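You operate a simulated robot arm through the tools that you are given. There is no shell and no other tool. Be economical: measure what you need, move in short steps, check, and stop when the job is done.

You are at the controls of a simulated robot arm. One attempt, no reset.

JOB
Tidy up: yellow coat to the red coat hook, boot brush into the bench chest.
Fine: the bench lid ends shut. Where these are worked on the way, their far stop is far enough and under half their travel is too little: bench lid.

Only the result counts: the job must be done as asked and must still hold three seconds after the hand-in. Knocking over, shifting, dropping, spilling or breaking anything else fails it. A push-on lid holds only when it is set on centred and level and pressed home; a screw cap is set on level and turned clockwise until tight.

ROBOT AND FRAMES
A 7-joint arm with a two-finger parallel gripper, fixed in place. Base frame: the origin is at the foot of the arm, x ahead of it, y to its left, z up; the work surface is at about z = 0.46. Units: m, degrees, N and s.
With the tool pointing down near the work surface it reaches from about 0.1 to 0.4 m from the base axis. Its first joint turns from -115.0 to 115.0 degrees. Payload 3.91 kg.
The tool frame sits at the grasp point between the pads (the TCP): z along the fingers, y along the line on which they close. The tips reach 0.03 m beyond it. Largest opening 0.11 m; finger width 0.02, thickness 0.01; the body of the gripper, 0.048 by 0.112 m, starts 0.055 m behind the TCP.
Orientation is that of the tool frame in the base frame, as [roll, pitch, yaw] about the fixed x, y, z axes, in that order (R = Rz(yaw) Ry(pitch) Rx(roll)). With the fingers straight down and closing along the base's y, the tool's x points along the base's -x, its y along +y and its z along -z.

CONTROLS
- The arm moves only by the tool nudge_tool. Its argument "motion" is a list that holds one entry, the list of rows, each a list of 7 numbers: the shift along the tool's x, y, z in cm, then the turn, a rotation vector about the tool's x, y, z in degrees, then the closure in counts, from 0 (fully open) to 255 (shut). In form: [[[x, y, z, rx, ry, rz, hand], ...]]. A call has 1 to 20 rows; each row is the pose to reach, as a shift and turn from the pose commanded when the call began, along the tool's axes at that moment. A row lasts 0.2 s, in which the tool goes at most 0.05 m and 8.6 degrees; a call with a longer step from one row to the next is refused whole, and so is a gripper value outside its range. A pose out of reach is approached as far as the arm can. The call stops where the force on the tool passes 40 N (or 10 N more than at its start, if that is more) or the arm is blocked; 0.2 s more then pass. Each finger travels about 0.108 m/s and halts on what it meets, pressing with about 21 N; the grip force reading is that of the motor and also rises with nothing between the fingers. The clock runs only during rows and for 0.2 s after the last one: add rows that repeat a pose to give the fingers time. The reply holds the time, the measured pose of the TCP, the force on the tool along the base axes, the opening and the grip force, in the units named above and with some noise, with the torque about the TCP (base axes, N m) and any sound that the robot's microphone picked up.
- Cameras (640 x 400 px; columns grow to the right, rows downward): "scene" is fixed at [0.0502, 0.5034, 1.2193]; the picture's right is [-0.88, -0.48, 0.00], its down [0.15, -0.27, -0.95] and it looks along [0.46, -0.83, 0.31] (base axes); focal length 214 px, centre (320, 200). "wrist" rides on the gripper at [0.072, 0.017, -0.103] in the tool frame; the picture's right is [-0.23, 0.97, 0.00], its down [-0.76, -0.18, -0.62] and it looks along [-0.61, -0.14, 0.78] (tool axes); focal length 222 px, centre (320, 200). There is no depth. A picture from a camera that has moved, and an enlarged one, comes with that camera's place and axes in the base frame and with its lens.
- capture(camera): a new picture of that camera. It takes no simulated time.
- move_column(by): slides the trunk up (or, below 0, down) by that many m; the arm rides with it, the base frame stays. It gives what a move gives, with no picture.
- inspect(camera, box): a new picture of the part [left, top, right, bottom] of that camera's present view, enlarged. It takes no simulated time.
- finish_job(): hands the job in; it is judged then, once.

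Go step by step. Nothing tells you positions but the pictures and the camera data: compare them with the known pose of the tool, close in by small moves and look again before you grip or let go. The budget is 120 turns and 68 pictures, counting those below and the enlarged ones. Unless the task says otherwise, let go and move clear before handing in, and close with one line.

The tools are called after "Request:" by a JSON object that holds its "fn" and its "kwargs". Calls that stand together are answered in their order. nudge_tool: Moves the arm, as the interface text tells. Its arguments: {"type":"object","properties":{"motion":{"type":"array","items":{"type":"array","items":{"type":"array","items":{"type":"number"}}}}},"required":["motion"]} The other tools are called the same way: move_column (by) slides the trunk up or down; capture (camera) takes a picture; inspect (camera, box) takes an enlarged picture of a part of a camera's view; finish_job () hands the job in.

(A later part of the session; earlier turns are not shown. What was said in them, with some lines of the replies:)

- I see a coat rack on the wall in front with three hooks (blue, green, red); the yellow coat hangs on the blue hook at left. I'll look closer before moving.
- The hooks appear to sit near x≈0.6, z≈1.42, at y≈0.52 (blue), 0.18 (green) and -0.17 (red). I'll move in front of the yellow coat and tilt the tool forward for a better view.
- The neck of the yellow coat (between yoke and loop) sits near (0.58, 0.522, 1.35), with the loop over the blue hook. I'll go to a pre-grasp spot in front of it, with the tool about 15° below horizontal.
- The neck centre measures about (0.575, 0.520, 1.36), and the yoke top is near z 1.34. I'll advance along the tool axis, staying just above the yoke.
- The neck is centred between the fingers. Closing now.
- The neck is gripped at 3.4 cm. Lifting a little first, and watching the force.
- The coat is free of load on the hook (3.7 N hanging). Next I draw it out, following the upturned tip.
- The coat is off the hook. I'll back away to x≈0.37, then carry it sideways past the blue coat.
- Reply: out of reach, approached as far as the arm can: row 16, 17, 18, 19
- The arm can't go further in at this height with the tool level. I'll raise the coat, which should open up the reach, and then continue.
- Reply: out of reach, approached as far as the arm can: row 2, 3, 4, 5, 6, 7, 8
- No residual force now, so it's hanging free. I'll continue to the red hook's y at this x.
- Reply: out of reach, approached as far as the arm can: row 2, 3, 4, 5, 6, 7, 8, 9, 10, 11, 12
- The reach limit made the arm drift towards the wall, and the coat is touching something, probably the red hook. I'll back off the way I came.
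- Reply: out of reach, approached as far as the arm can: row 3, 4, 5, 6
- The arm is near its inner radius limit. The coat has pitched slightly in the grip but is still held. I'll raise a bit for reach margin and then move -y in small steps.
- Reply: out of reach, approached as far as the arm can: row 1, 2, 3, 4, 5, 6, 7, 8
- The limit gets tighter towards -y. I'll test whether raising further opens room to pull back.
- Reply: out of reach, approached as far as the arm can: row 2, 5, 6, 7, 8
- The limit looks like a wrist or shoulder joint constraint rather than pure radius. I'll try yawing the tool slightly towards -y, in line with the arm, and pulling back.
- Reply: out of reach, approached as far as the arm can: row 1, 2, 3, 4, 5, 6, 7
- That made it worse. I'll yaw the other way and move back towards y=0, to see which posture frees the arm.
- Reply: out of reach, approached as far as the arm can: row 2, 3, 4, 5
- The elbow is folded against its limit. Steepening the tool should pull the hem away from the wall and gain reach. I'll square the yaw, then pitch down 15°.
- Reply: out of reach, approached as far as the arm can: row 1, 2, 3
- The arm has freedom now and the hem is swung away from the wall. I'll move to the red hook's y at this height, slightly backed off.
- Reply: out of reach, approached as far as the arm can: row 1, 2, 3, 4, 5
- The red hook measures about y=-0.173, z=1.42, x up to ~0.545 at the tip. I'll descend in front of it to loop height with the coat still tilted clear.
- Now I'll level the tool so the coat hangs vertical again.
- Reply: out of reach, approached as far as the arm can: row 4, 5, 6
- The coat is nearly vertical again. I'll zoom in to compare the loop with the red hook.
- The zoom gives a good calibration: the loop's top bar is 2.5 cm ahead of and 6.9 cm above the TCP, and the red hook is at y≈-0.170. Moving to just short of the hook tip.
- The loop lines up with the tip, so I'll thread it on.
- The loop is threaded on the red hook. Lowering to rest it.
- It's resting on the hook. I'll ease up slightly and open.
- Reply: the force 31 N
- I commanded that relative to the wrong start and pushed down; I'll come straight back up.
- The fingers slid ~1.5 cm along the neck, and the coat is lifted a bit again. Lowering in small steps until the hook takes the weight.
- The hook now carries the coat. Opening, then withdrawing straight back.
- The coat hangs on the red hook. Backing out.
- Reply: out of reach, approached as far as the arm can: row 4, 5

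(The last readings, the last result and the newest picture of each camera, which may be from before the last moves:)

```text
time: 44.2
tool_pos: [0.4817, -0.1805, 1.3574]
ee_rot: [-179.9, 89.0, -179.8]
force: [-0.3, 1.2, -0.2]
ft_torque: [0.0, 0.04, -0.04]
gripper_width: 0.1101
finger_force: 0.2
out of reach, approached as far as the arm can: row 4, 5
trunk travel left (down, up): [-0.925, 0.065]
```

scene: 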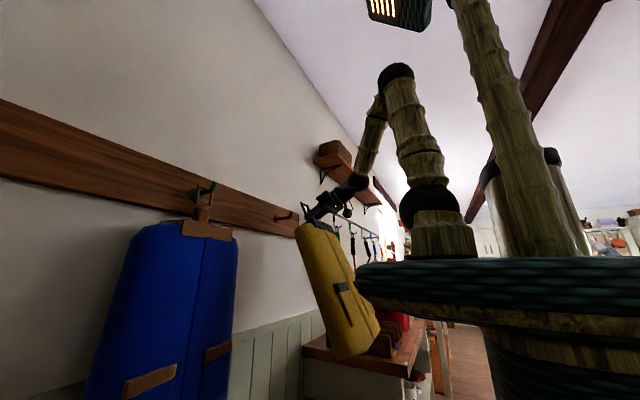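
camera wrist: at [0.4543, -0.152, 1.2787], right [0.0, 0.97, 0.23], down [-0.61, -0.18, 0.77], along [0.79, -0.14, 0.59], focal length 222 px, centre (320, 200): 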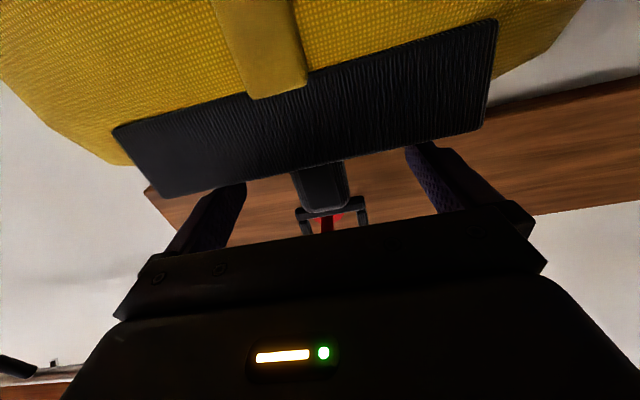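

Now I'll turn the tool to point down and move to where I can view the bench.

Request:
{"fn": "nudge_tool", "kwargs": {"motion": [[[-1.5, 0, 0, 0, 8, 0, 0], [-3, 0, 0, 0, 16, 0, 0], [-4.5, 0, -1, 0, 24, 0, 0], [-6, 0, -2.5, 0, 32, 0, 0], [-7.5, 2, -4, 0, 40, 0, 0], [-9, 5, -6, 0, 48, 0, 0], [-9, 9, -8, 0, 56, 0, 0], [-9, 13, -10, 0, 64, 0, 0], [-9, 17, -12, 0, 72, 0, 0], [-9, 21, -13, 0, 80, 0, 0], [-9, 25, -13, 0, 88, 0, 0], [-9, 29, -13, 0, 89, 0, 0], [-9, 33, -13, 0, 89, 0, 0], [-9, 33, -13, 0, 89, 0, 0]]]}}

Request:
{"fn": "move_column", "kwargs": {"by": -0.35}}

Request:
{"fn": "capture", "kwargs": {"camera": "wrist"}}

```text
time: 47.2
tool_pos: [0.3644, 0.0863, 1.4432]
ee_rot: [179.6, -0.1, -179.7]
force: [0.0, -0.5, -1.1]
ft_torque: [0.02, -0.01, -0.03]
gripper_width: 0.1098
finger_force: 0.1
out of reach, approached as far as the arm can: row 10, 12, 13, 14
trunk travel left (down, up): [-0.925, 0.065]
```

```text
time: 50.6
tool_pos: [0.3649, 0.0861, 1.0938]
ee_rot: [179.6, 0.0, -179.6]
force: [0.2, 0.2, 0.2]
ft_torque: [0.0, -0.01, 0.04]
gripper_width: 0.1101
finger_force: 0.0
trunk travel left (down, up): [-0.575, 0.415]
```

```text
29 pictures are left
camera wrist: at [0.2912, 0.1041, 1.197], right [0.22, 0.98, 0.0], down [0.76, -0.18, 0.62], along [0.61, -0.13, -0.78], focal length 222 px, centre (320, 200)
```

wrist: 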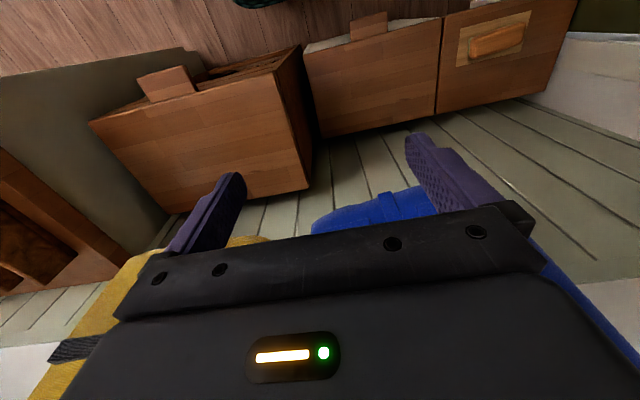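

Request:
{"fn": "inspect", "kwargs": {"camera": "wrist", "box": [80, 0, 340, 220]}}

Request:
{"fn": "inspect", "kwargs": {"camera": "wrist", "box": [290, 0, 590, 150]}}

```text
1.82 times, centred on (210, 110) of wrist
camera zoom: at [0.2912, 0.1041, 1.197], right [0.22, 0.98, 0.0], down [0.76, -0.18, 0.62], along [0.61, -0.13, -0.78], focal length 404 px, centre (520, 364)
```

zoom: 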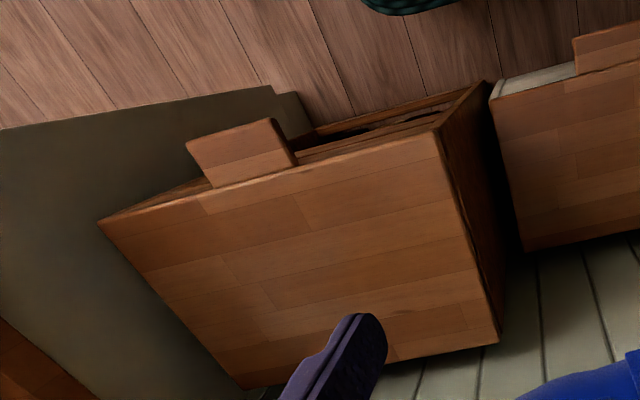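

```text
2.13 times, centred on (440, 75) of wrist
camera zoom: at [0.2912, 0.1041, 1.197], right [0.22, 0.98, 0.0], down [0.76, -0.18, 0.62], along [0.61, -0.13, -0.78], focal length 474 px, centre (64, 467)
```

zoom: 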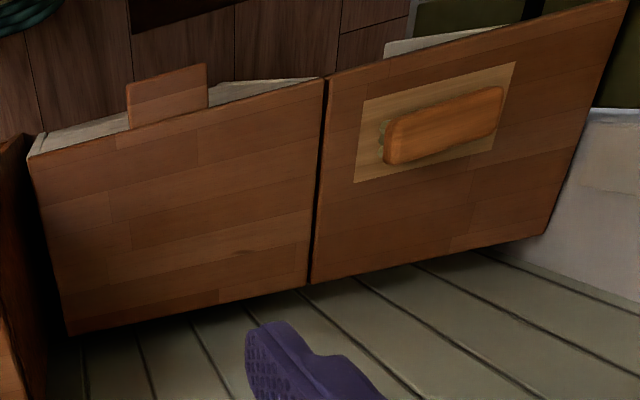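

The middle bench section (y≈0.04–0.43, top z≈0.46) has a lid with a front tab; the brush lies on the fixed right section near (0.435, 0.567, 0.46). I'll go lower and look closer.

Request:
{"fn": "nudge_tool", "kwargs": {"motion": [[[0, 4, 0, 0, 0, 0, 0], [0, 8, 0, 0, 0, 0, 0], [0, 12, 0, 0, 0, 0, 0], [0, 16, 0, 0, 0, 0, 0], [2, 20, 0, 0, 0, 0, 0], [4, 22, 0, 0, 0, 0, 0], [6, 22, 0, 0, 0, 0, 0], [6, 22, 0, 0, 0, 0, 0]]]}}

Request:
{"fn": "move_column", "kwargs": {"by": -0.3}}

Request:
{"fn": "capture", "kwargs": {"camera": "wrist"}}

```text
time: 52.4
tool_pos: [0.3751, 0.0924, 1.0872]
ee_rot: [179.5, -0.1, -179.4]
force: [0.1, 0.5, -0.6]
ft_torque: [0.02, 0.01, -0.02]
gripper_width: 0.11
finger_force: 0.1
out of reach, approached as far as the arm can: row 1, 2, 3, 4, 5, 6, 7, 8
trunk travel left (down, up): [-0.575, 0.415]
```

```text
time: 55.4
tool_pos: [0.3751, 0.0931, 0.7878]
ee_rot: [179.5, -0.1, -179.4]
force: [0.0, -0.7, -0.6]
ft_torque: [-0.03, -0.02, -0.02]
gripper_width: 0.1102
finger_force: 0.1
trunk travel left (down, up): [-0.275, 0.715]
```

```text
26 pictures are left
camera wrist: at [0.3009, 0.1096, 0.8912], right [0.22, 0.98, 0.01], down [0.76, -0.18, 0.62], along [0.61, -0.13, -0.78], focal length 222 px, centre (320, 200)
```

wrist: 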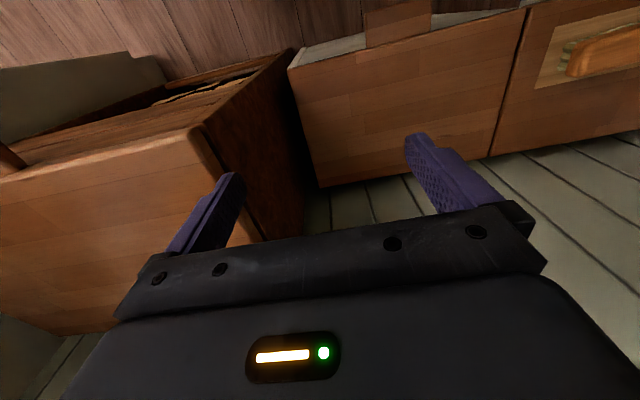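

The arm is stuck at a joint limit going +y. I'll probe small yaw turns to find the free direction.

Request:
{"fn": "nudge_tool", "kwargs": {"motion": [[[0, 0, -1, 0, 0, 8, 0], [0, 0, -2, 0, 0, 16, 0], [0, 2, -2, 0, 0, 16, 0], [0, 4, -2, 0, 0, 16, 0], [0, 4, -2, 0, 0, 16, 0]]]}}

```text
time: 56.6
tool_pos: [0.3829, 0.0039, 0.7896]
ee_rot: [179.3, -0.2, 164.8]
force: [0.0, -0.5, 0.2]
ft_torque: [-0.02, -0.04, 0.0]
gripper_width: 0.1095
finger_force: 0.1
out of reach, approached as far as the arm can: row 1, 2, 3, 4, 5
trunk travel left (down, up): [-0.275, 0.715]
```

Yaw and azimuth are coupled by a wrist limit. Turning the tool +105° frees it and also gives the closing axis needed for the brush (along x), so I'll turn while moving over the middle of the bench.

Request:
{"fn": "nudge_tool", "kwargs": {"motion": [[[0.5, 0.5, -0.5, 0, 0, -8, 0], [1, 1, -1, 0, 0, -16, 0], [2, 2, -1, 0, 0, -24, 0], [3, 4, -1, 0, 0, -32, 0], [4, 5, -1, 0, 0, -40, 0], [5, 6.5, -1, 0, 0, -48, 0], [6, 8, -1, 0, 0, -56, 0], [7, 9, -1, 0, 0, -64, 0], [8, 10.5, -1, 0, 0, -72, 0], [9, 12, -1, 0, 0, -80, 0], [10, 13, -1, 0, 0, -88, 0], [11.5, 15, -1, 0, 0, -96, 0], [13, 16.7, -1, 0, 0, -104.5, 0], [13, 16.7, -1, 0, 0, -104.5, 0]]]}}

Request:
{"fn": "capture", "kwargs": {"camera": "wrist"}}

```text
time: 59.6
tool_pos: [0.3015, 0.2014, 0.8002]
ee_rot: [179.8, 0.7, -90.7]
force: [-0.3, -0.5, 0.7]
ft_torque: [0.0, -0.02, -0.02]
gripper_width: 0.1102
finger_force: 0.1
trunk travel left (down, up): [-0.275, 0.715]
```

```text
25 pictures are left
camera wrist: at [0.2833, 0.1297, 0.9031], right [-0.97, 0.24, 0.01], down [0.19, 0.75, 0.63], along [0.15, 0.61, -0.78], focal length 222 px, centre (320, 200)
```

wrist: 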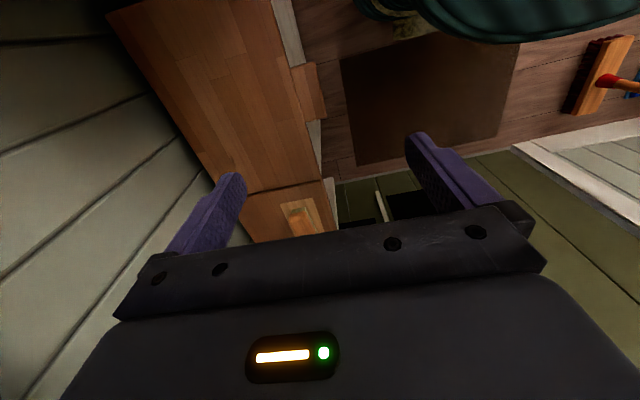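

Request:
{"fn": "inspect", "kwargs": {"camera": "wrist", "box": [200, 0, 400, 240]}}

```text
1.67 times, centred on (300, 120) of wrist
camera zoom: at [0.2833, 0.1297, 0.9031], right [-0.97, 0.24, 0.01], down [0.19, 0.75, 0.63], along [0.15, 0.61, -0.78], focal length 370 px, centre (353, 333)
```

zoom: 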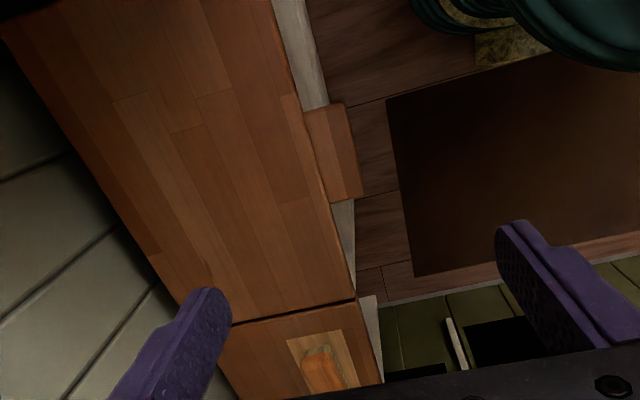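

The lid's tab spans x 0.30–0.35, y 0.18–0.27 at z≈0.46. I'll close the fingers and tilt them forward so the tips can go under the tab.

Request:
{"fn": "nudge_tool", "kwargs": {"motion": [[[-0.7, 0.7, 1.4, 7, 0, 0, 255], [-1.4, 1.4, 2.8, 14, 0, 0, 255], [-2.1, 2.1, 4.2, 21, 0, 0, 255], [-2.8, 2.8, 5.6, 28, 0, 0, 255], [-3.5, 3.5, 7, 35, 0, 0, 255], [-4.2, 4.2, 8.4, 42, 0, 0, 255], [-4.9, 5, 10, 50, 0, 0, 255], [-4.9, 5, 10, 50, 0, 0, 255]]]}}

```text
time: 61.5
tool_pos: [0.35, 0.2479, 0.7447]
ee_rot: [-117.6, -14.0, -78.3]
force: [0.3, 1.1, -1.3]
ft_torque: [-0.01, -0.01, 0.01]
gripper_width: 0.0
finger_force: 21.3
out of reach, approached as far as the arm can: row 1, 2, 3, 4, 5, 6
trunk travel left (down, up): [-0.275, 0.715]
stopped in row 8: the arm was blocked; the commanded pose is now the measured one
```

That pose is too close to the base for this arm. I'll return to vertical and instead plan to grip the tab by its two side edges (about 9 cm apart), letting it pivot in the pads.

Request:
{"fn": "nudge_tool", "kwargs": {"motion": [[[0.14, -0.54, -0.42, -7.9, -0.8, 2.3, 0], [0.28, -1.1, -0.85, -15.8, -1.6, 4.5, 0], [0.4, -1.6, -1.3, -23.7, -2.3, 6.8, 0], [0.55, -2.15, -1.7, -31.6, -3.1, 9, 0], [0.7, -2.7, -2.1, -39.6, -3.9, 11.3, 0], [0.8, -3.2, -2.5, -47.5, -4.7, 13.6, 0], [1, -3.8, -3, -55.4, -5.4, 15.8, 0], [1.1, -4.3, -3.4, -63.3, -6.2, 18.1, 0], [1.1, -4.3, -3.4, -63.3, -6.2, 18.1, 0]]]}}

```text
time: 63.5
tool_pos: [0.337, 0.252, 0.7991]
ee_rot: [180.0, 0.0, -89.1]
force: [-0.8, -0.7, -0.6]
ft_torque: [-0.01, 0.01, 0.02]
gripper_width: 0.1104
finger_force: 0.0
trunk travel left (down, up): [-0.275, 0.715]
```

Request:
{"fn": "nudge_tool", "kwargs": {"motion": [[[0.3, 0.1, 0, 0, 0, -8.1, 0], [0.6, 0.2, 0, 0, 0, -16.2, 0], [0.9, 0.3, 0, 0, 0, -24.3, 0], [1.2, 0.4, 0, 0, 0, -32.4, 0], [1.5, 0.5, 0, 0, 0, -40.5, 0], [1.8, 0.6, 0, 0, 0, -48.6, 0], [2.1, 0.7, 0, 0, 0, -56.7, 0], [2.4, 0.8, 0, 0, 0, -64.8, 0], [2.7, 0.9, 0, 0, 0, -72.9, 0], [2.7, 1, 0, 0, 0, -81, 0], [2.7, 1.1, 0, 0, 0, -89.1, 0], [2.7, 1.1, 0, 0, 0, -89.1, 0]]]}}

Request:
{"fn": "capture", "kwargs": {"camera": "wrist"}}

```text
time: 66.1
tool_pos: [0.325, 0.2251, 0.7995]
ee_rot: [-180.0, 0.0, 0.1]
force: [0.0, 0.2, 0.4]
ft_torque: [0.0, 0.01, 0.0]
gripper_width: 0.11
finger_force: 0.1
trunk travel left (down, up): [-0.275, 0.715]
```

```text
23 pictures are left
camera wrist: at [0.397, 0.2091, 0.9031], right [-0.23, -0.97, 0.0], down [-0.76, 0.18, 0.62], along [-0.61, 0.14, -0.78], focal length 222 px, centre (320, 200)
```

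wrist: 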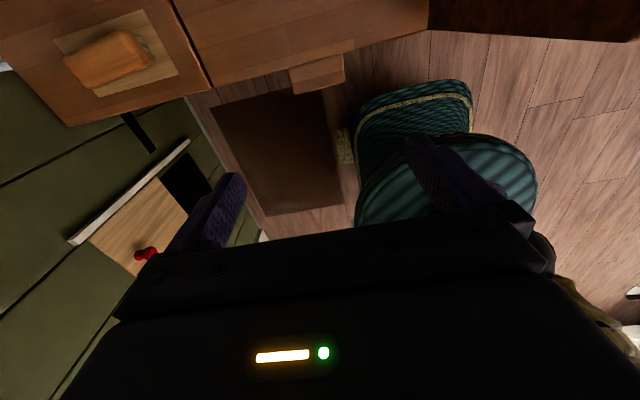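

Yaw 0 is reachable. I'll measure the tab precisely before descending over it.

Request:
{"fn": "inspect", "kwargs": {"camera": "wrist", "box": [260, 30, 380, 110]}}

```text
5.00 times, centred on (320, 70) of wrist
camera zoom: at [0.397, 0.2091, 0.9031], right [-0.23, -0.97, 0.0], down [-0.76, 0.18, 0.62], along [-0.61, 0.14, -0.78], focal length 1111 px, centre (320, 850)
```

zoom: 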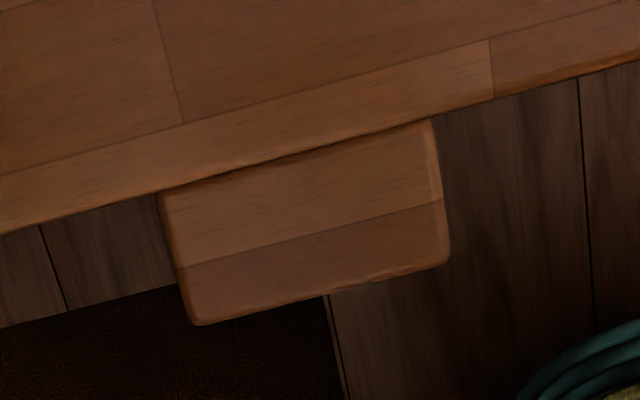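

The tab is centred at (0.325, 0.229), 9.7 cm wide, which fits the 11 cm opening. Lowering the trunk and then descending.

Request:
{"fn": "move_column", "kwargs": {"by": -0.2}}

Request:
{"fn": "nudge_tool", "kwargs": {"motion": [[[0, -0.2, 3, 0, 0, 0, 0], [0, -0.4, 6, 0, 0, 0, 0], [0, -0.4, 9, 0, 0, 0, 0], [0, -0.4, 9.5, 0, 0, 0, 0]]]}}

Request:
{"fn": "capture", "kwargs": {"camera": "wrist"}}

```text
time: 68.3
tool_pos: [0.3253, 0.2246, 0.5997]
ee_rot: [180.0, 0.1, 0.0]
force: [0.3, 0.2, 0.7]
ft_torque: [-0.01, -0.01, 0.03]
gripper_width: 0.1101
finger_force: 0.0
trunk travel left (down, up): [-0.075, 0.915]
```

```text
time: 69.3
tool_pos: [0.3242, 0.2301, 0.5036]
ee_rot: [-179.9, 0.0, 0.0]
force: [0.1, -0.7, -0.1]
ft_torque: [-0.02, 0.0, 0.01]
gripper_width: 0.1102
finger_force: 0.0
trunk travel left (down, up): [-0.075, 0.915]
```

```text
21 pictures are left
camera wrist: at [0.3968, 0.2133, 0.6072], right [-0.23, -0.97, 0.0], down [-0.76, 0.18, 0.62], along [-0.61, 0.14, -0.78], focal length 222 px, centre (320, 200)
```

wrist: 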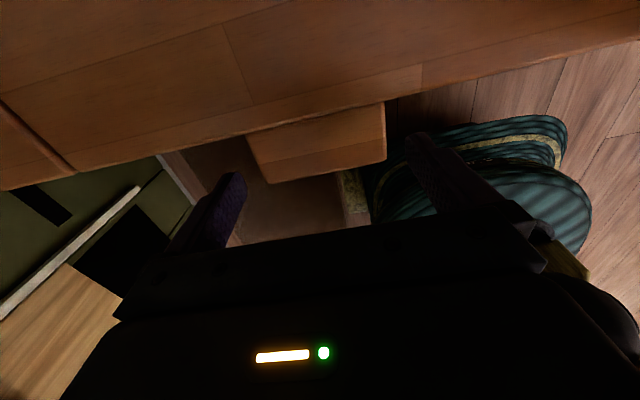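

The tab sits centred between the fingers. Descending and gripping.

Request:
{"fn": "nudge_tool", "kwargs": {"motion": [[[0, 0, 2, 0, 0, 0, 0], [0, 0, 4, 0, 0, 0, 0], [0, 0, 5, 0, 0, 0, 0], [0, 0, 5, 0, 0, 0, 255], [0, 0, 5, 0, 0, 0, 255], [0, 0, 5, 0, 0, 0, 255]]]}}

```text
time: 70.7
tool_pos: [0.3258, 0.2303, 0.4551]
ee_rot: [-179.9, 0.0, 0.0]
force: [0.4, 8.3, 0.6]
ft_torque: [0.33, 0.39, 0.04]
gripper_width: 0.0997
finger_force: 45.5
trunk travel left (down, up): [-0.075, 0.915]
```

Tab gripped. Now I'll lift along the hinge arc (radius ≈0.274 about x≈0.6).

Request:
{"fn": "nudge_tool", "kwargs": {"motion": [[[0.1, 0, -2.39, 0, 0, 0, 255], [0.42, 0, -4.76, 0, 0, 0, 255], [0.93, 0, -7.09, 0, 0, 0, 255], [1.65, 0, -9.37, 0, 0, 0, 255], [2.57, 0, -11.58, 0, 0, 0, 255], [3.67, 0, -13.7, 0, 0, 0, 255], [4.96, 0, -15.7, 0, 0, 0, 255], [6.41, 0, -17.6, 0, 0, 0, 255], [6.41, 0, -17.6, 0, 0, 0, 255]]]}}

Request:
{"fn": "capture", "kwargs": {"camera": "wrist"}}

```text
time: 72.7
tool_pos: [0.3897, 0.2304, 0.6281]
ee_rot: [179.9, 0.1, 0.0]
force: [1.6, 14.0, -10.4]
ft_torque: [-0.11, 1.4, 0.92]
gripper_width: 0.0996
finger_force: 45.4
trunk travel left (down, up): [-0.075, 0.915]
```

```text
20 pictures are left
camera wrist: at [0.4615, 0.2144, 0.7313], right [-0.23, -0.97, 0.0], down [-0.76, 0.18, 0.62], along [-0.61, 0.14, -0.78], focal length 222 px, centre (320, 200)
```

wrist: 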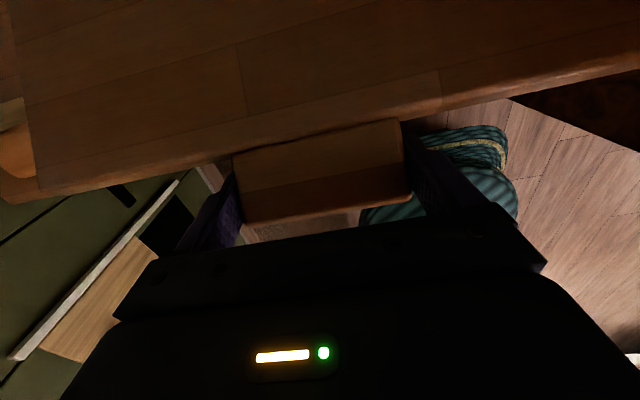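

Request:
{"fn": "nudge_tool", "kwargs": {"motion": [[[1.61, 0, -1.76, 0, 5, 0, 255], [3.37, 0, -3.37, 0, 10, 0, 255], [5.27, 0, -4.83, 0, 15, 0, 255], [7.29, 0, -6.12, 0, 21, 0, 255], [9.41, 0, -7.22, 0, 27, 0, 255], [11.6, 0, -8.14, 0, 33, 0, 255], [11.6, 0, -8.14, 0, 33, 0, 255]]]}}

Request:
{"fn": "capture", "kwargs": {"camera": "wrist"}}

```text
time: 74.3
tool_pos: [0.5085, 0.2305, 0.7104]
ee_rot: [180.0, -33.0, 0.0]
force: [-5.2, 6.8, -6.6]
ft_torque: [0.21, 1.53, 0.14]
gripper_width: 0.0999
finger_force: 45.2
trunk travel left (down, up): [-0.075, 0.915]
```

```text
19 pictures are left
camera wrist: at [0.511, 0.2143, 0.8375], right [-0.19, -0.97, -0.12], down [-0.98, 0.18, 0.11], along [-0.08, 0.14, -0.99], focal length 222 px, centre (320, 200)
```

wrist: 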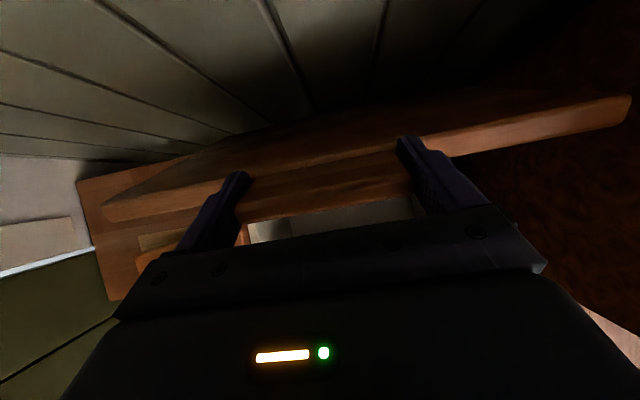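

Request:
{"fn": "nudge_tool", "kwargs": {"motion": [[[1.15, 0, 0.32, 0, 4, 0, 255], [2.3, 0, 0.64, 0, 8, 0, 255], [3.4, 0, 1.05, 0, 12, 0, 255], [4.54, 0, 1.47, 0, 16, 0, 255], [5.6, 0, 2.0, 0, 19, 0, 255], [6.7, 0, 2.5, 0, 22, 0, 255], [7.7, 0, 3.1, 0, 24, 0, 255], [8.76, 0, 3.72, 0, 26, 0, 255], [8.76, 0, 3.72, 0, 26, 0, 255]]]}}

```text
time: 75.5
tool_pos: [0.5578, 0.2307, 0.7256]
ee_rot: [180.0, -50.7, -0.1]
force: [2.5, -4.7, -2.0]
ft_torque: [0.27, -1.3, -0.28]
gripper_width: 0.0994
finger_force: 44.6
trunk travel left (down, up): [-0.075, 0.915]
stopped in row 5: the force on the tool passed its limit at 46 N (the readings are from after the stop); the commanded pose is now the measured one
```

The lid reached a stop at about 81°. I'll open the fingers and see if it stays; the palm is on the falling side, so it would catch it.

Request:
{"fn": "nudge_tool", "kwargs": {"motion": [[[0, 0, 0, 0, 0, 0, 0], [0, 0, 0, 0, 0, 0, 0], [0, 0, -0.5, 0, 0, 0, 0], [0, 0, -1.5, 0, 0, 0, 0], [0, 0, -1.5, 0, 0, 0, 0]]]}}

Request:
{"fn": "capture", "kwargs": {"camera": "wrist"}}

```text
time: 76.7
tool_pos: [0.5461, 0.23, 0.734]
ee_rot: [179.9, -50.7, 0.1]
force: [-0.1, 0.6, -0.1]
ft_torque: [0.04, 0.06, 0.02]
gripper_width: 0.11
finger_force: 0.0
trunk travel left (down, up): [-0.075, 0.915]
```

```text
18 pictures are left
camera wrist: at [0.5117, 0.2145, 0.8554], right [-0.14, -0.97, -0.18], down [-0.96, 0.18, -0.19], along [0.22, 0.14, -0.96], focal length 222 px, centre (320, 200)
```

wrist: 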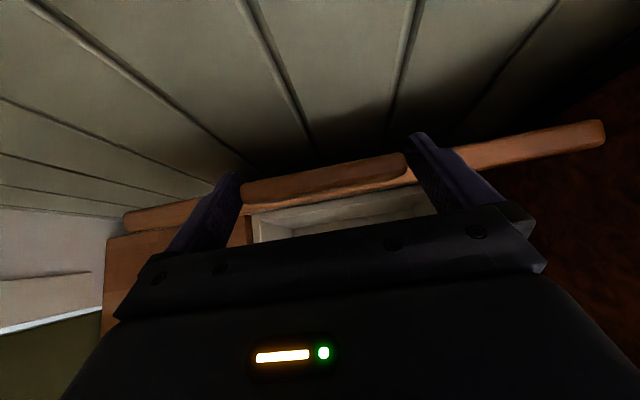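

The lid stays open. Withdrawing and straightening the tool.

Request:
{"fn": "nudge_tool", "kwargs": {"motion": [[[0, 0, -3, 0, 0, 0, 0], [0, 0, -6, 0, 0, 0, 0], [-0.5, 0, -9, 0, -7, 0, 0], [-1, 0, -11, 0, -14, 0, 0], [-1.5, 0, -13, 0, -21, 0, 0], [-2, 0, -15, 0, -28, 0, 0], [-2.5, 0, -16, 0, -35, 0, 0], [-3, 0, -16.4, 0, -43, 0, 0], [-3, 0, -16.4, 0, -50.7, 0, 0], [-3, 0, -16.4, 0, -50.7, 0, 0]]]}}

```text
time: 78.9
tool_pos: [0.3997, 0.2295, 0.8135]
ee_rot: [-180.0, 0.0, 0.0]
force: [0.1, 0.4, 0.2]
ft_torque: [0.01, -0.01, 0.01]
gripper_width: 0.1105
finger_force: 0.1
trunk travel left (down, up): [-0.075, 0.915]
```

Request:
{"fn": "nudge_tool", "kwargs": {"motion": [[[0, -1.5, 0, 0, 0, 8.2, 0], [0, -3, 0, 0, 0, 16.4, 0], [0, -4.5, 1, 0, 0, 24.6, 0], [0, -6, 2, 0, 0, 32.8, 0], [0, -7.5, 3, 0, 0, 41, 0], [0, -9, 4, 0, 0, 49.2, 0], [0, -10.5, 5, 0, 0, 57.4, 0], [0, -12, 6, 0, 0, 65.6, 0], [0, -13.5, 7, 0, 0, 73.8, 0], [0, -15, 7, 0, 0, 82, 0], [0, -15, 7, 0, 0, 90, 0], [0, -15, 7, 0, 0, 90, 0]]]}}

Request:
{"fn": "capture", "kwargs": {"camera": "wrist"}}

```text
time: 81.5
tool_pos: [0.4006, 0.3803, 0.7447]
ee_rot: [180.0, 0.0, -90.1]
force: [0.3, 0.1, 0.4]
ft_torque: [0.02, -0.01, -0.02]
gripper_width: 0.1101
finger_force: 0.0
out of reach, approached as far as the arm can: row 1, 2
trunk travel left (down, up): [-0.075, 0.915]
```

```text
17 pictures are left
camera wrist: at [0.3829, 0.3092, 0.8481], right [-0.97, 0.23, 0.0], down [0.18, 0.76, 0.62], along [0.14, 0.61, -0.78], focal length 222 px, centre (320, 200)
```

wrist: 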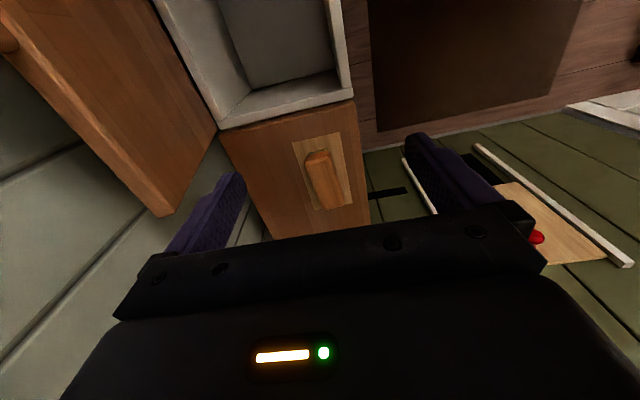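

Request:
{"fn": "inspect", "kwargs": {"camera": "wrist", "box": [260, 110, 390, 230]}}

```text
3.33 times, centred on (325, 170) of wrist
camera zoom: at [0.3829, 0.3092, 0.8481], right [-0.97, 0.23, 0.0], down [0.18, 0.76, 0.62], along [0.14, 0.61, -0.78], focal length 740 px, centre (303, 300)
```

zoom: 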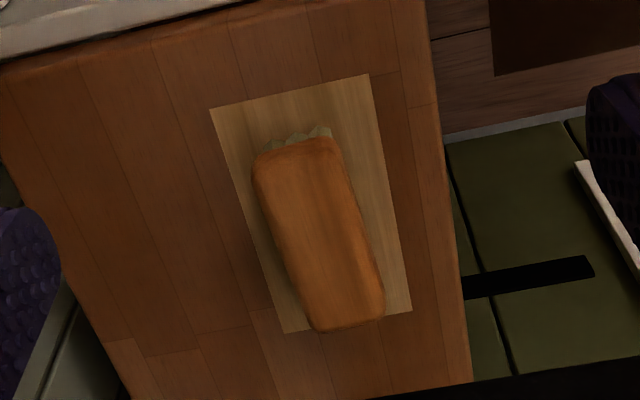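

The chest is open, and the brush is centred near (0.427, 0.556), its long axis along y and 4.7 cm wide. I'll approach with the tool tilted 30° towards +y for reach.

Request:
{"fn": "nudge_tool", "kwargs": {"motion": [[[-2.3, -0.4, 3, 0, -5, 0, 0], [-4.6, -0.8, 6, 0, -10, 0, 0], [-7, -1.3, 9, 0, -15, 0, 0], [-9.4, -1.8, 12, 0, -20, 0, 0], [-11.7, -2.2, 15, 0, -25, 0, 0], [-14, -2.6, 18, 0, -30, 0, 0], [-14, -2.6, 18, 0, -30, 0, 0]]]}}

Request:
{"fn": "capture", "kwargs": {"camera": "wrist"}}

```text
time: 83.1
tool_pos: [0.4256, 0.5229, 0.5642]
ee_rot: [180.0, 30.2, -90.0]
force: [0.1, -0.8, -0.1]
ft_torque: [0.0, -0.03, 0.03]
gripper_width: 0.1098
finger_force: 0.1
trunk travel left (down, up): [-0.075, 0.915]
```

```text
15 pictures are left
camera wrist: at [0.4085, 0.4091, 0.6177], right [-0.97, 0.2, 0.11], down [0.18, 0.35, 0.92], along [0.14, 0.92, -0.37], focal length 222 px, centre (320, 200)
```

wrist: 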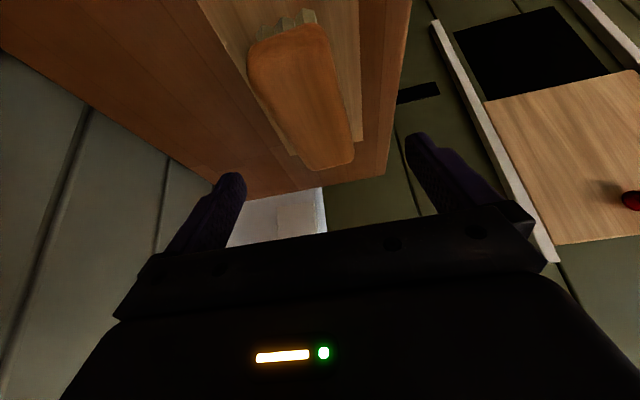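

Request:
{"fn": "nudge_tool", "kwargs": {"motion": [[[0.6, -0.1, 2, 0, 0, 0, 0], [1.1, -0.2, 4, 0, 0, 0, 0], [1.6, -0.2, 5.5, 0, 0, 0, 0], [1.8, -0.2, 6.4, 0, 0, 0, 0], [1.8, -0.2, 6.4, 0, 0, 0, 0]]]}}

Request:
{"fn": "capture", "kwargs": {"camera": "wrist"}}

```text
time: 84.3
tool_pos: [0.4296, 0.5381, 0.5009]
ee_rot: [180.0, 30.0, -90.1]
force: [0.6, -0.4, 1.0]
ft_torque: [0.02, -0.01, -0.01]
gripper_width: 0.1102
finger_force: 0.0
trunk travel left (down, up): [-0.075, 0.915]
```

```text
14 pictures are left
camera wrist: at [0.4113, 0.4244, 0.5542], right [-0.97, 0.2, 0.11], down [0.18, 0.35, 0.92], along [0.14, 0.92, -0.37], focal length 222 px, centre (320, 200)
```

wrist: 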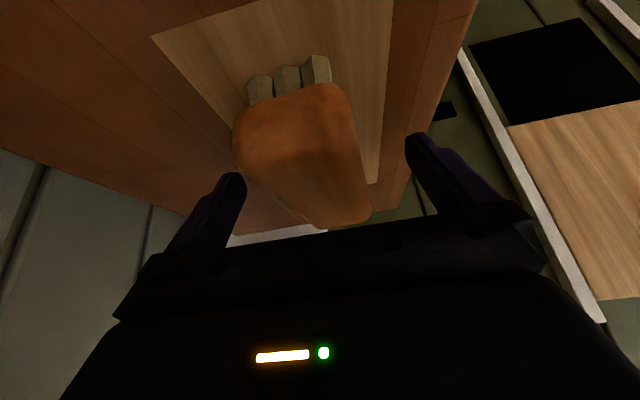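

The fingertips flank the wood block (block z≈0.48–0.505). Closing.

Request:
{"fn": "nudge_tool", "kwargs": {"motion": [[[0, 0, 0.3, 0, 0, 0, 255], [0, 0, 0.3, 0, 0, 0, 255], [0, 0, 0.3, 0, 0, 0, 255], [0, 0, 0.3, 0, 0, 0, 255]]]}}

Request:
{"fn": "nudge_tool", "kwargs": {"motion": [[[-1, 0, -1.7, 0, 0, 0, 255], [-2.5, 0, -4.3, 0, 0, 0, 255], [-5, 0, -8, 0, 0, 0, 255], [-7, 0, -12, 0, 0, 0, 255], [-7, 0, -12, 0, 0, 0, 255]]]}}

Request:
{"fn": "capture", "kwargs": {"camera": "wrist"}}

```text
time: 85.3
tool_pos: [0.4284, 0.5387, 0.4971]
ee_rot: [-180.0, 30.0, -90.0]
force: [-0.1, 0.1, -0.3]
ft_torque: [-0.04, 0.03, 0.01]
gripper_width: 0.0502
finger_force: 20.7
trunk travel left (down, up): [-0.075, 0.915]
```

```text
time: 86.5
tool_pos: [0.4283, 0.5385, 0.6378]
ee_rot: [-180.0, 29.9, -90.0]
force: [0.0, 0.6, -0.6]
ft_torque: [-0.01, 0.01, 0.01]
gripper_width: 0.0499
finger_force: 20.8
trunk travel left (down, up): [-0.075, 0.915]
```

```text
13 pictures are left
camera wrist: at [0.41, 0.4258, 0.6902], right [-0.97, 0.2, 0.11], down [0.18, 0.35, 0.92], along [0.14, 0.92, -0.37], focal length 222 px, centre (320, 200)
```

wrist: 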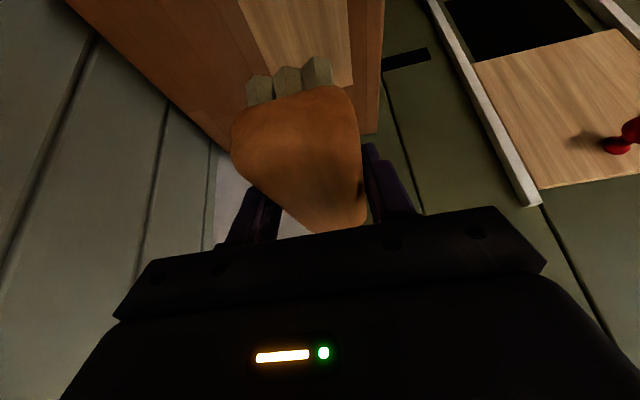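

Brush secured. Carrying it over the open chest while straightening the tool.

Request:
{"fn": "nudge_tool", "kwargs": {"motion": [[[3.2, -0.4, -2.0, 0, 4, 0, 255], [6.5, -0.9, -4.1, 0, 8, 0, 255], [9.8, -1.4, -6.1, 0, 13, 0, 255], [13, -1.8, -8.2, 0, 18, 0, 255], [16.2, -2.3, -10.2, 0, 22, 0, 255], [19.5, -2.7, -12.3, 0, 26, 0, 255], [22.7, -3.2, -14.3, 0, 30, 0, 255], [22.7, -3.2, -14.3, 0, 30, 0, 255]]]}}

Request:
{"fn": "capture", "kwargs": {"camera": "wrist"}}

```text
time: 88.3
tool_pos: [0.4606, 0.2729, 0.6451]
ee_rot: [179.9, -0.1, -90.0]
force: [0.8, 0.3, -1.1]
ft_torque: [0.0, -0.02, 0.0]
gripper_width: 0.0502
finger_force: 21.4
trunk travel left (down, up): [-0.075, 0.915]
```

```text
12 pictures are left
camera wrist: at [0.4425, 0.2015, 0.749], right [-0.97, 0.23, 0.0], down [0.18, 0.76, 0.62], along [0.14, 0.61, -0.78], focal length 222 px, centre (320, 200)
```

wrist: 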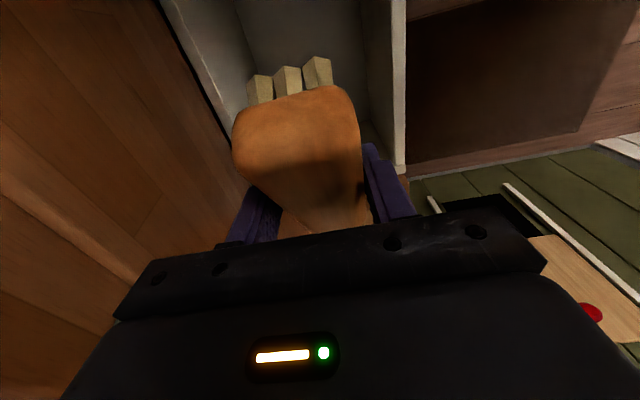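

The chest floor looks to be at z≈0.2. Lowering the brush into the chest.

Request:
{"fn": "nudge_tool", "kwargs": {"motion": [[[0, 0, 4, 0, 0, 0, 255], [0, 0, 8, 0, 0, 0, 255], [0, 0, 12, 0, 0, 0, 255], [0, 0, 16, 0, 0, 0, 255], [0, 0, 20, 0, 0, 0, 255], [0, 0, 24, 0, 0, 0, 255], [0, 0, 28, 0, 0, 0, 255], [0, 0, 30, 0, 0, 0, 255], [0, 0, 30, 0, 0, 0, 255]]]}}

Request:
{"fn": "capture", "kwargs": {"camera": "wrist"}}

```text
time: 90.3
tool_pos: [0.4599, 0.2702, 0.3484]
ee_rot: [180.0, -0.1, -90.0]
force: [0.6, 0.1, -0.6]
ft_torque: [0.02, 0.02, 0.01]
gripper_width: 0.05
finger_force: 21.4
trunk travel left (down, up): [-0.075, 0.915]
```

```text
11 pictures are left
camera wrist: at [0.4423, 0.1996, 0.4512], right [-0.97, 0.23, 0.0], down [0.18, 0.76, 0.62], along [0.14, 0.61, -0.78], focal length 222 px, centre (320, 200)
```

wrist: 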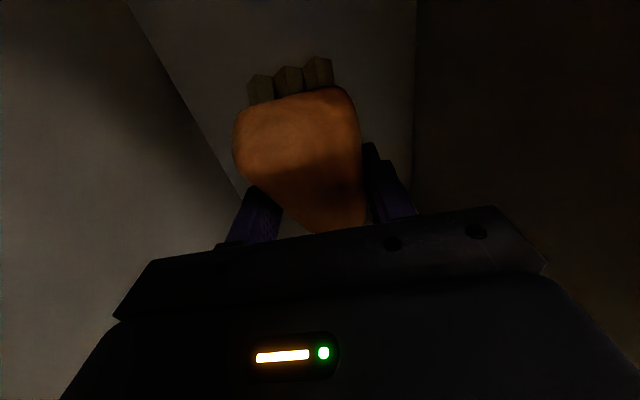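

Request:
{"fn": "nudge_tool", "kwargs": {"motion": [[[0, 0, 1.5, 0, 0, 0, 255], [0, 0, 3, 0, 0, 0, 255], [0, 0, 4.5, 0, 0, 0, 255], [0, 0, 4.5, 0, 0, 0, 255]]]}}

```text
time: 91.3
tool_pos: [0.4596, 0.2707, 0.3015]
ee_rot: [180.0, 0.0, -90.0]
force: [-0.7, 0.1, -0.6]
ft_torque: [0.02, 0.0, 0.0]
gripper_width: 0.0501
finger_force: 21.5
trunk travel left (down, up): [-0.075, 0.915]
```

Deep inside the chest with no contact yet. Releasing here and rising straight out.

Request:
{"fn": "nudge_tool", "kwargs": {"motion": [[[0, 0, 0.5, 0, 0, 0, 120], [0, 0, 0.5, 0, 0, 0, 80], [0, 0, 0.5, 0, 0, 0, 60], [0, 0, 0.5, 0, 0, 0, 60], [0, 0, -3, 0, 0, 0, 60], [0, 0, -7, 0, 0, 0, 60], [0, 0, -11, 0, 0, 0, 60], [0, 0, -15, 0, 0, 0, 60], [0, 0, -19, 0, 0, 0, 60], [0, 0, -23, 0, 0, 0, 60], [0, 0, -27, 0, 0, 0, 60], [0, 0, -31, 0, 0, 0, 60], [0, 0, -31, 0, 0, 0, 60]]]}}

Request:
{"fn": "capture", "kwargs": {"camera": "wrist"}}

```text
time: 94.1
tool_pos: [0.4593, 0.27, 0.6145]
ee_rot: [179.9, 0.0, -90.0]
force: [0.0, 0.3, -0.2]
ft_torque: [0.0, -0.02, -0.02]
gripper_width: 0.0845
finger_force: 0.0
trunk travel left (down, up): [-0.075, 0.915]
```

```text
10 pictures are left
camera wrist: at [0.443, 0.1994, 0.7173], right [-0.97, 0.23, 0.0], down [0.18, 0.76, 0.62], along [0.14, 0.61, -0.78], focal length 222 px, centre (320, 200)
```

wrist: 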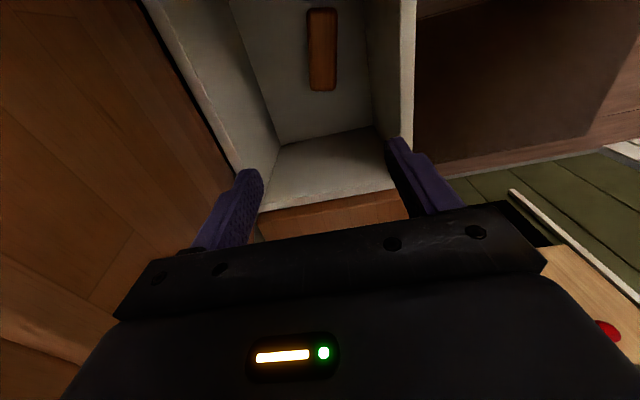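

The brush is on the chest floor. Now I'll return to the lid: back off, turn to yaw 0, and re-grip the tab the same way.

Request:
{"fn": "nudge_tool", "kwargs": {"motion": [[[0, 3, 0, 0, 0, 0, 0], [1, 5.9, -2, 0, 0, -4, 0], [2, 5.9, -5, 0, 0, -12, 0], [3, 5.9, -8, 0, 0, -20, 0], [4, 5.9, -11, 0, 0, -28, 0], [4, 5.9, -14, 0, 0, -36, 0], [4, 5.9, -17, 0, 0, -44, 0], [4, 5.9, -19.9, 0, 0, -52, 0], [4, 5.9, -19.9, 0, 0, -60, 0], [4, 5.9, -19.9, 0, 0, -68, 0], [4, 5.9, -19.9, 0, 0, -76, 0], [4, 5.9, -19.9, 0, 0, -84, 0], [4, 5.9, -19.9, 0, 0, -90, 0], [4, 5.9, -19.9, 0, 0, -90, 0]]]}}

```text
time: 97.1
tool_pos: [0.4035, 0.2322, 0.8111]
ee_rot: [-179.9, 0.0, 0.0]
force: [0.1, -0.2, 0.2]
ft_torque: [0.0, -0.01, 0.01]
gripper_width: 0.1098
finger_force: 0.0
trunk travel left (down, up): [-0.075, 0.915]
```

Request:
{"fn": "nudge_tool", "kwargs": {"motion": [[[0, 0, 0, 0, 8, 0, 0], [0, 0, 0, 0, 16, 0, 0], [1, 0, 0, 0, 24, 0, 0], [2, 0, 0, 0, 32, 0, 0], [3, 0.1, 0.2, 0, 40, 0, 0], [4, 0.1, 0.4, 0, 48, 0, 0], [5, 0.1, 0.7, 0, 50.7, 0, 0], [6.1, 0.15, 1, 0, 50.7, 0, 0], [6.1, 0.15, 1, 0, 50.7, 0, 0]]]}}

Request:
{"fn": "capture", "kwargs": {"camera": "wrist"}}

```text
time: 99.1
tool_pos: [0.4637, 0.2306, 0.7998]
ee_rot: [-180.0, -50.7, 0.0]
force: [-1.0, 0.6, 0.7]
ft_torque: [0.02, -0.01, 0.03]
gripper_width: 0.11
finger_force: 0.1
trunk travel left (down, up): [-0.075, 0.915]
```

```text
9 pictures are left
camera wrist: at [0.428, 0.2136, 0.9222], right [-0.14, -0.97, -0.18], down [-0.96, 0.18, -0.19], along [0.22, 0.14, -0.96], focal length 222 px, centre (320, 200)
```

wrist: 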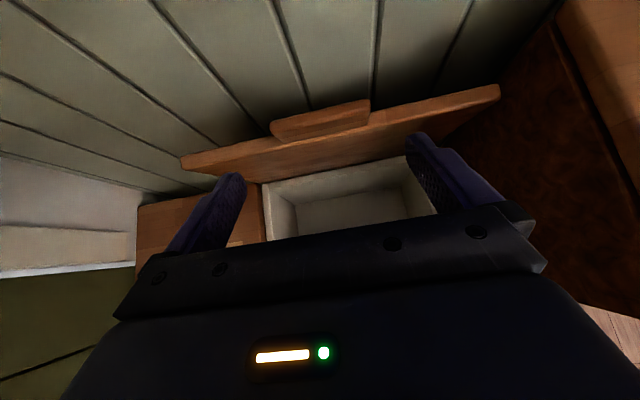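

The tab is where I left it. Advancing 12 cm and gripping.

Request:
{"fn": "nudge_tool", "kwargs": {"motion": [[[0, 0, 3, 0, 0, 0, 0], [0, 0, 6, 0, 0, 0, 0], [0, 0, 9, 0, 0, 0, 0], [0, 0, 11, 0, 0, 0, 0], [0, 0, 11.8, 0, 0, 0, 0], [0, 0, 11.8, 0, 0, 0, 0], [0, 0, 11.8, 0, 0, 0, 255], [0, 0, 11.8, 0, 0, 0, 255], [0, 0, 11.8, 0, 0, 0, 255]]]}}

```text
time: 101.1
tool_pos: [0.5534, 0.2294, 0.7258]
ee_rot: [-180.0, -50.6, 0.0]
force: [0.3, -3.0, -2.2]
ft_torque: [-0.51, -0.43, -0.53]
gripper_width: 0.0998
finger_force: 45.2
trunk travel left (down, up): [-0.075, 0.915]
```

Gripped. Reversing the arc to close the lid, first half.

Request:
{"fn": "nudge_tool", "kwargs": {"motion": [[[-1.99, 0, -1.53, 0, -6.3, 0, 255], [-3.99, 0, -2.84, 0, -12.6, 0, 255], [-6.1, 0, -3.98, 0, -19, 0, 255], [-8.3, 0, -4.92, 0, -25.3, 0, 255], [-10.57, 0, -5.67, 0, -31.7, 0, 255], [-12.9, 0, -6.22, 0, -38, 0, 255], [-15.27, 0, -6.56, 0, -44.3, 0, 255], [-17.67, 0, -6.69, 0, -50.7, 0, 255], [-17.67, 0, -6.69, 0, -50.7, 0, 255]]]}}

```text
time: 103.1
tool_pos: [0.3904, 0.2303, 0.6303]
ee_rot: [-180.0, 0.2, 0.0]
force: [1.6, -0.5, 4.2]
ft_torque: [0.12, -1.4, -0.08]
gripper_width: 0.0997
finger_force: 44.4
trunk travel left (down, up): [-0.075, 0.915]
```

Request:
{"fn": "nudge_tool", "kwargs": {"motion": [[[-1.45, 0, 1.9, 0, 0, 0, 255], [-2.74, 0, 3.92, 0, 0, 0, 255], [-3.85, 0, 6.04, 0, 0, 0, 255], [-4.77, 0, 8.26, 0, 0, 0, 255], [-5.49, 0, 10.54, 0, 0, 0, 255], [-6.0, 0, 12.88, 0, 0, 0, 255], [-6.32, 0, 15.25, 0, 0, 0, 255], [-6.41, 0, 16.6, 0, 0, 0, 255], [-6.43, 0, 17.5, 0, 0, 0, 255], [-6.43, 0, 17.7, 0, 0, 0, 255]]]}}

Request:
{"fn": "capture", "kwargs": {"camera": "wrist"}}

```text
time: 105.3
tool_pos: [0.3247, 0.2305, 0.4538]
ee_rot: [-179.9, 0.0, 0.0]
force: [-33.6, 15.9, 2.7]
ft_torque: [0.51, -0.88, 0.03]
gripper_width: 0.1
finger_force: 44.9
trunk travel left (down, up): [-0.075, 0.915]
```

```text
8 pictures are left
camera wrist: at [0.3957, 0.2143, 0.5577], right [-0.23, -0.97, 0.0], down [-0.76, 0.18, 0.62], along [-0.61, 0.14, -0.78], focal length 222 px, centre (320, 200)
```

wrist: 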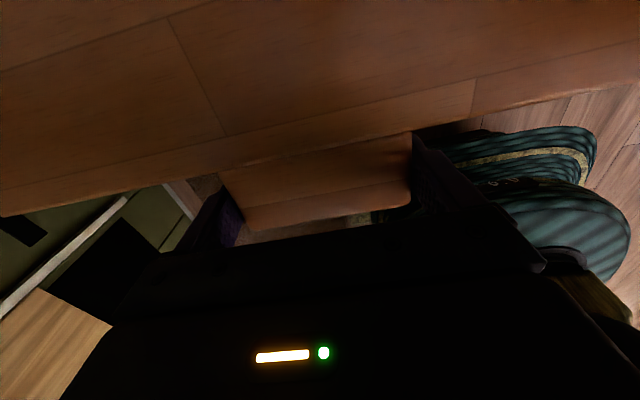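

The tab is back at its closed height. Releasing, rising, and then pressing the lid down gently to be sure.

Request:
{"fn": "nudge_tool", "kwargs": {"motion": [[[0.2, 0, 0, 0, 0, 0, 100], [0.2, 0, 0, 0, 0, 0, 0], [0.2, 0, 0, 0, 0, 0, 0], [0.2, 0, -3, 0, 0, 0, 0], [0.2, 0, -6, 0, 0, 0, 0], [0.2, 0, -9, 0, 0, 0, 255], [2, 0, -9, 0, 0, 0, 255], [4, 0, -9, 0, 0, 0, 255], [4, 0, -9, 0, 0, 0, 255], [4, 0, -9, 0, 0, 0, 255]]]}}

Request:
{"fn": "capture", "kwargs": {"camera": "wrist"}}

```text
time: 107.5
tool_pos: [0.3656, 0.2294, 0.5449]
ee_rot: [179.9, 0.0, 0.0]
force: [0.3, 0.4, -0.2]
ft_torque: [0.03, 0.0, 0.01]
gripper_width: 0.0
finger_force: 20.7
trunk travel left (down, up): [-0.075, 0.915]
```

```text
7 pictures are left
camera wrist: at [0.4376, 0.214, 0.6483], right [-0.23, -0.97, 0.0], down [-0.76, 0.18, 0.62], along [-0.61, 0.14, -0.78], focal length 222 px, centre (320, 200)
```

wrist: 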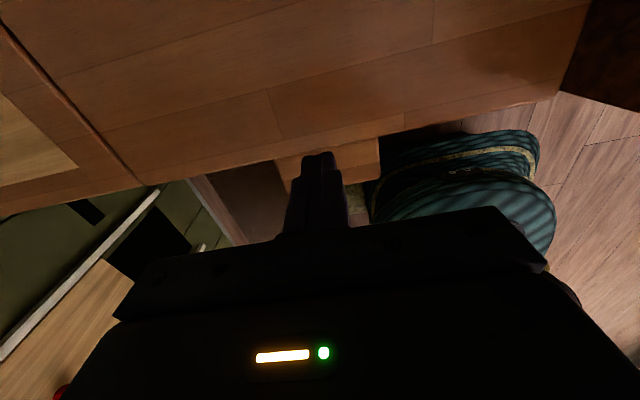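

Request:
{"fn": "nudge_tool", "kwargs": {"motion": [[[0, 0, 2, 0, 0, 0, 255], [0, 0, 3.5, 0, 0, 0, 255], [0, 0, 4.3, 0, 0, 0, 255], [0, 0, 4.8, 0, 0, 0, 255], [0, 0, 5.2, 0, 0, 0, 255], [0, 0, 5.6, 0, 0, 0, 255], [0, 0, 6.0, 0, 0, 0, 255]]]}}

```text
time: 109.1
tool_pos: [0.3648, 0.2298, 0.4903]
ee_rot: [-179.9, -0.5, 0.0]
force: [-9.1, -8.4, 27.1]
ft_torque: [-0.26, 0.53, -0.02]
gripper_width: 0.0001
finger_force: 20.7
trunk travel left (down, up): [-0.075, 0.915]
stopped in row 7: the force on the tool passed its limit at 44 N (the readings are from after the stop); the commanded pose is now the measured one
```

The lid is firmly seated (top at z≈0.46). I'll rise clear and back away, then check the coats.

Request:
{"fn": "nudge_tool", "kwargs": {"motion": [[[0, 0, -2, 0, 0, 0, 255], [0, 0, -5, 0, 0, 0, 255], [0, 0, -9, 0, 0, 0, 255], [0, 0, -13, 0, 0, 0, 255], [0, 0, -17, 0, 0, 0, 255], [-1, 0, -21, 0, 0, 0, 255], [-2, 0, -24, 0, 0, 0, 255], [-2, 0, -24, 0, 0, 0, 255]]]}}

Request:
{"fn": "capture", "kwargs": {"camera": "wrist"}}

Request:
{"fn": "inspect", "kwargs": {"camera": "scene", "box": [0, 140, 340, 400]}}

```text
time: 110.9
tool_pos: [0.3459, 0.2303, 0.7303]
ee_rot: [-179.9, -0.1, -0.1]
force: [-0.1, 0.5, -0.2]
ft_torque: [-0.02, -0.01, -0.01]
gripper_width: 0.0003
finger_force: 21.3
trunk travel left (down, up): [-0.075, 0.915]
```

```text
6 pictures are left
camera wrist: at [0.417, 0.2139, 0.8338], right [-0.23, -0.97, 0.0], down [-0.76, 0.18, 0.62], along [-0.6, 0.14, -0.78], focal length 222 px, centre (320, 200)
```

wrist: 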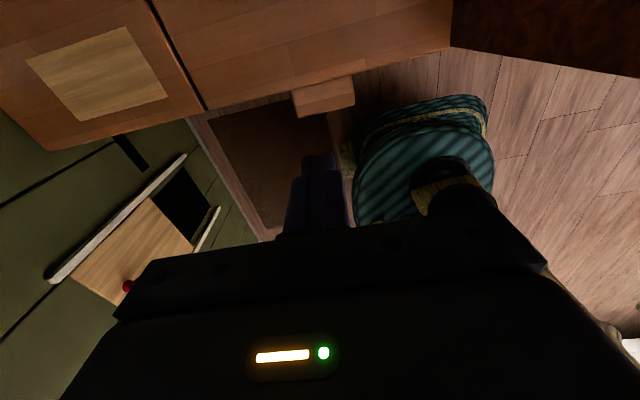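

```text
1.54 times, centred on (170, 270) of scene
camera zoom: at [0.0502, 0.5034, 1.2193], right [-0.88, -0.48, 0.0], down [0.15, -0.27, -0.95], along [0.46, -0.83, 0.31], focal length 330 px, centre (551, 92)
```

zoom: 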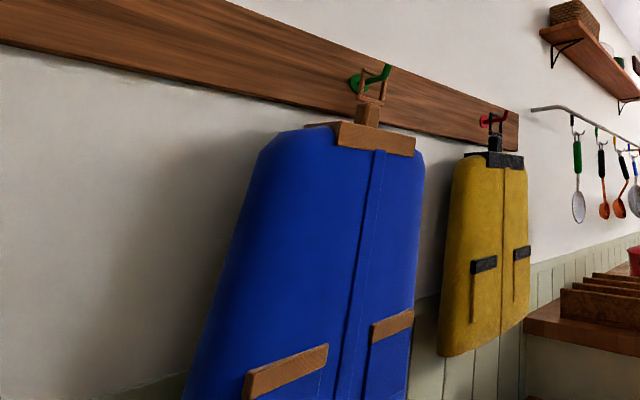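

The yellow coat hangs on the red hook and the brush plate is empty. The lid is flush with the bench, and the arm is clear. The blue coat is still on its green hook but looks turned by a few degrees from the earlier brush-past. Pushing it back would risk more than it fixes, so I'm handing in now.

Request:
{"fn": "finish_job", "kwargs": {}}

```text
The job is handed in.
```

I handed the job in: the yellow coat is on the red hook, the boot brush is in the bench chest with the lid shut, and the blue coat, brushed on the way past, still hangs on its hook but looks turned a few degrees.
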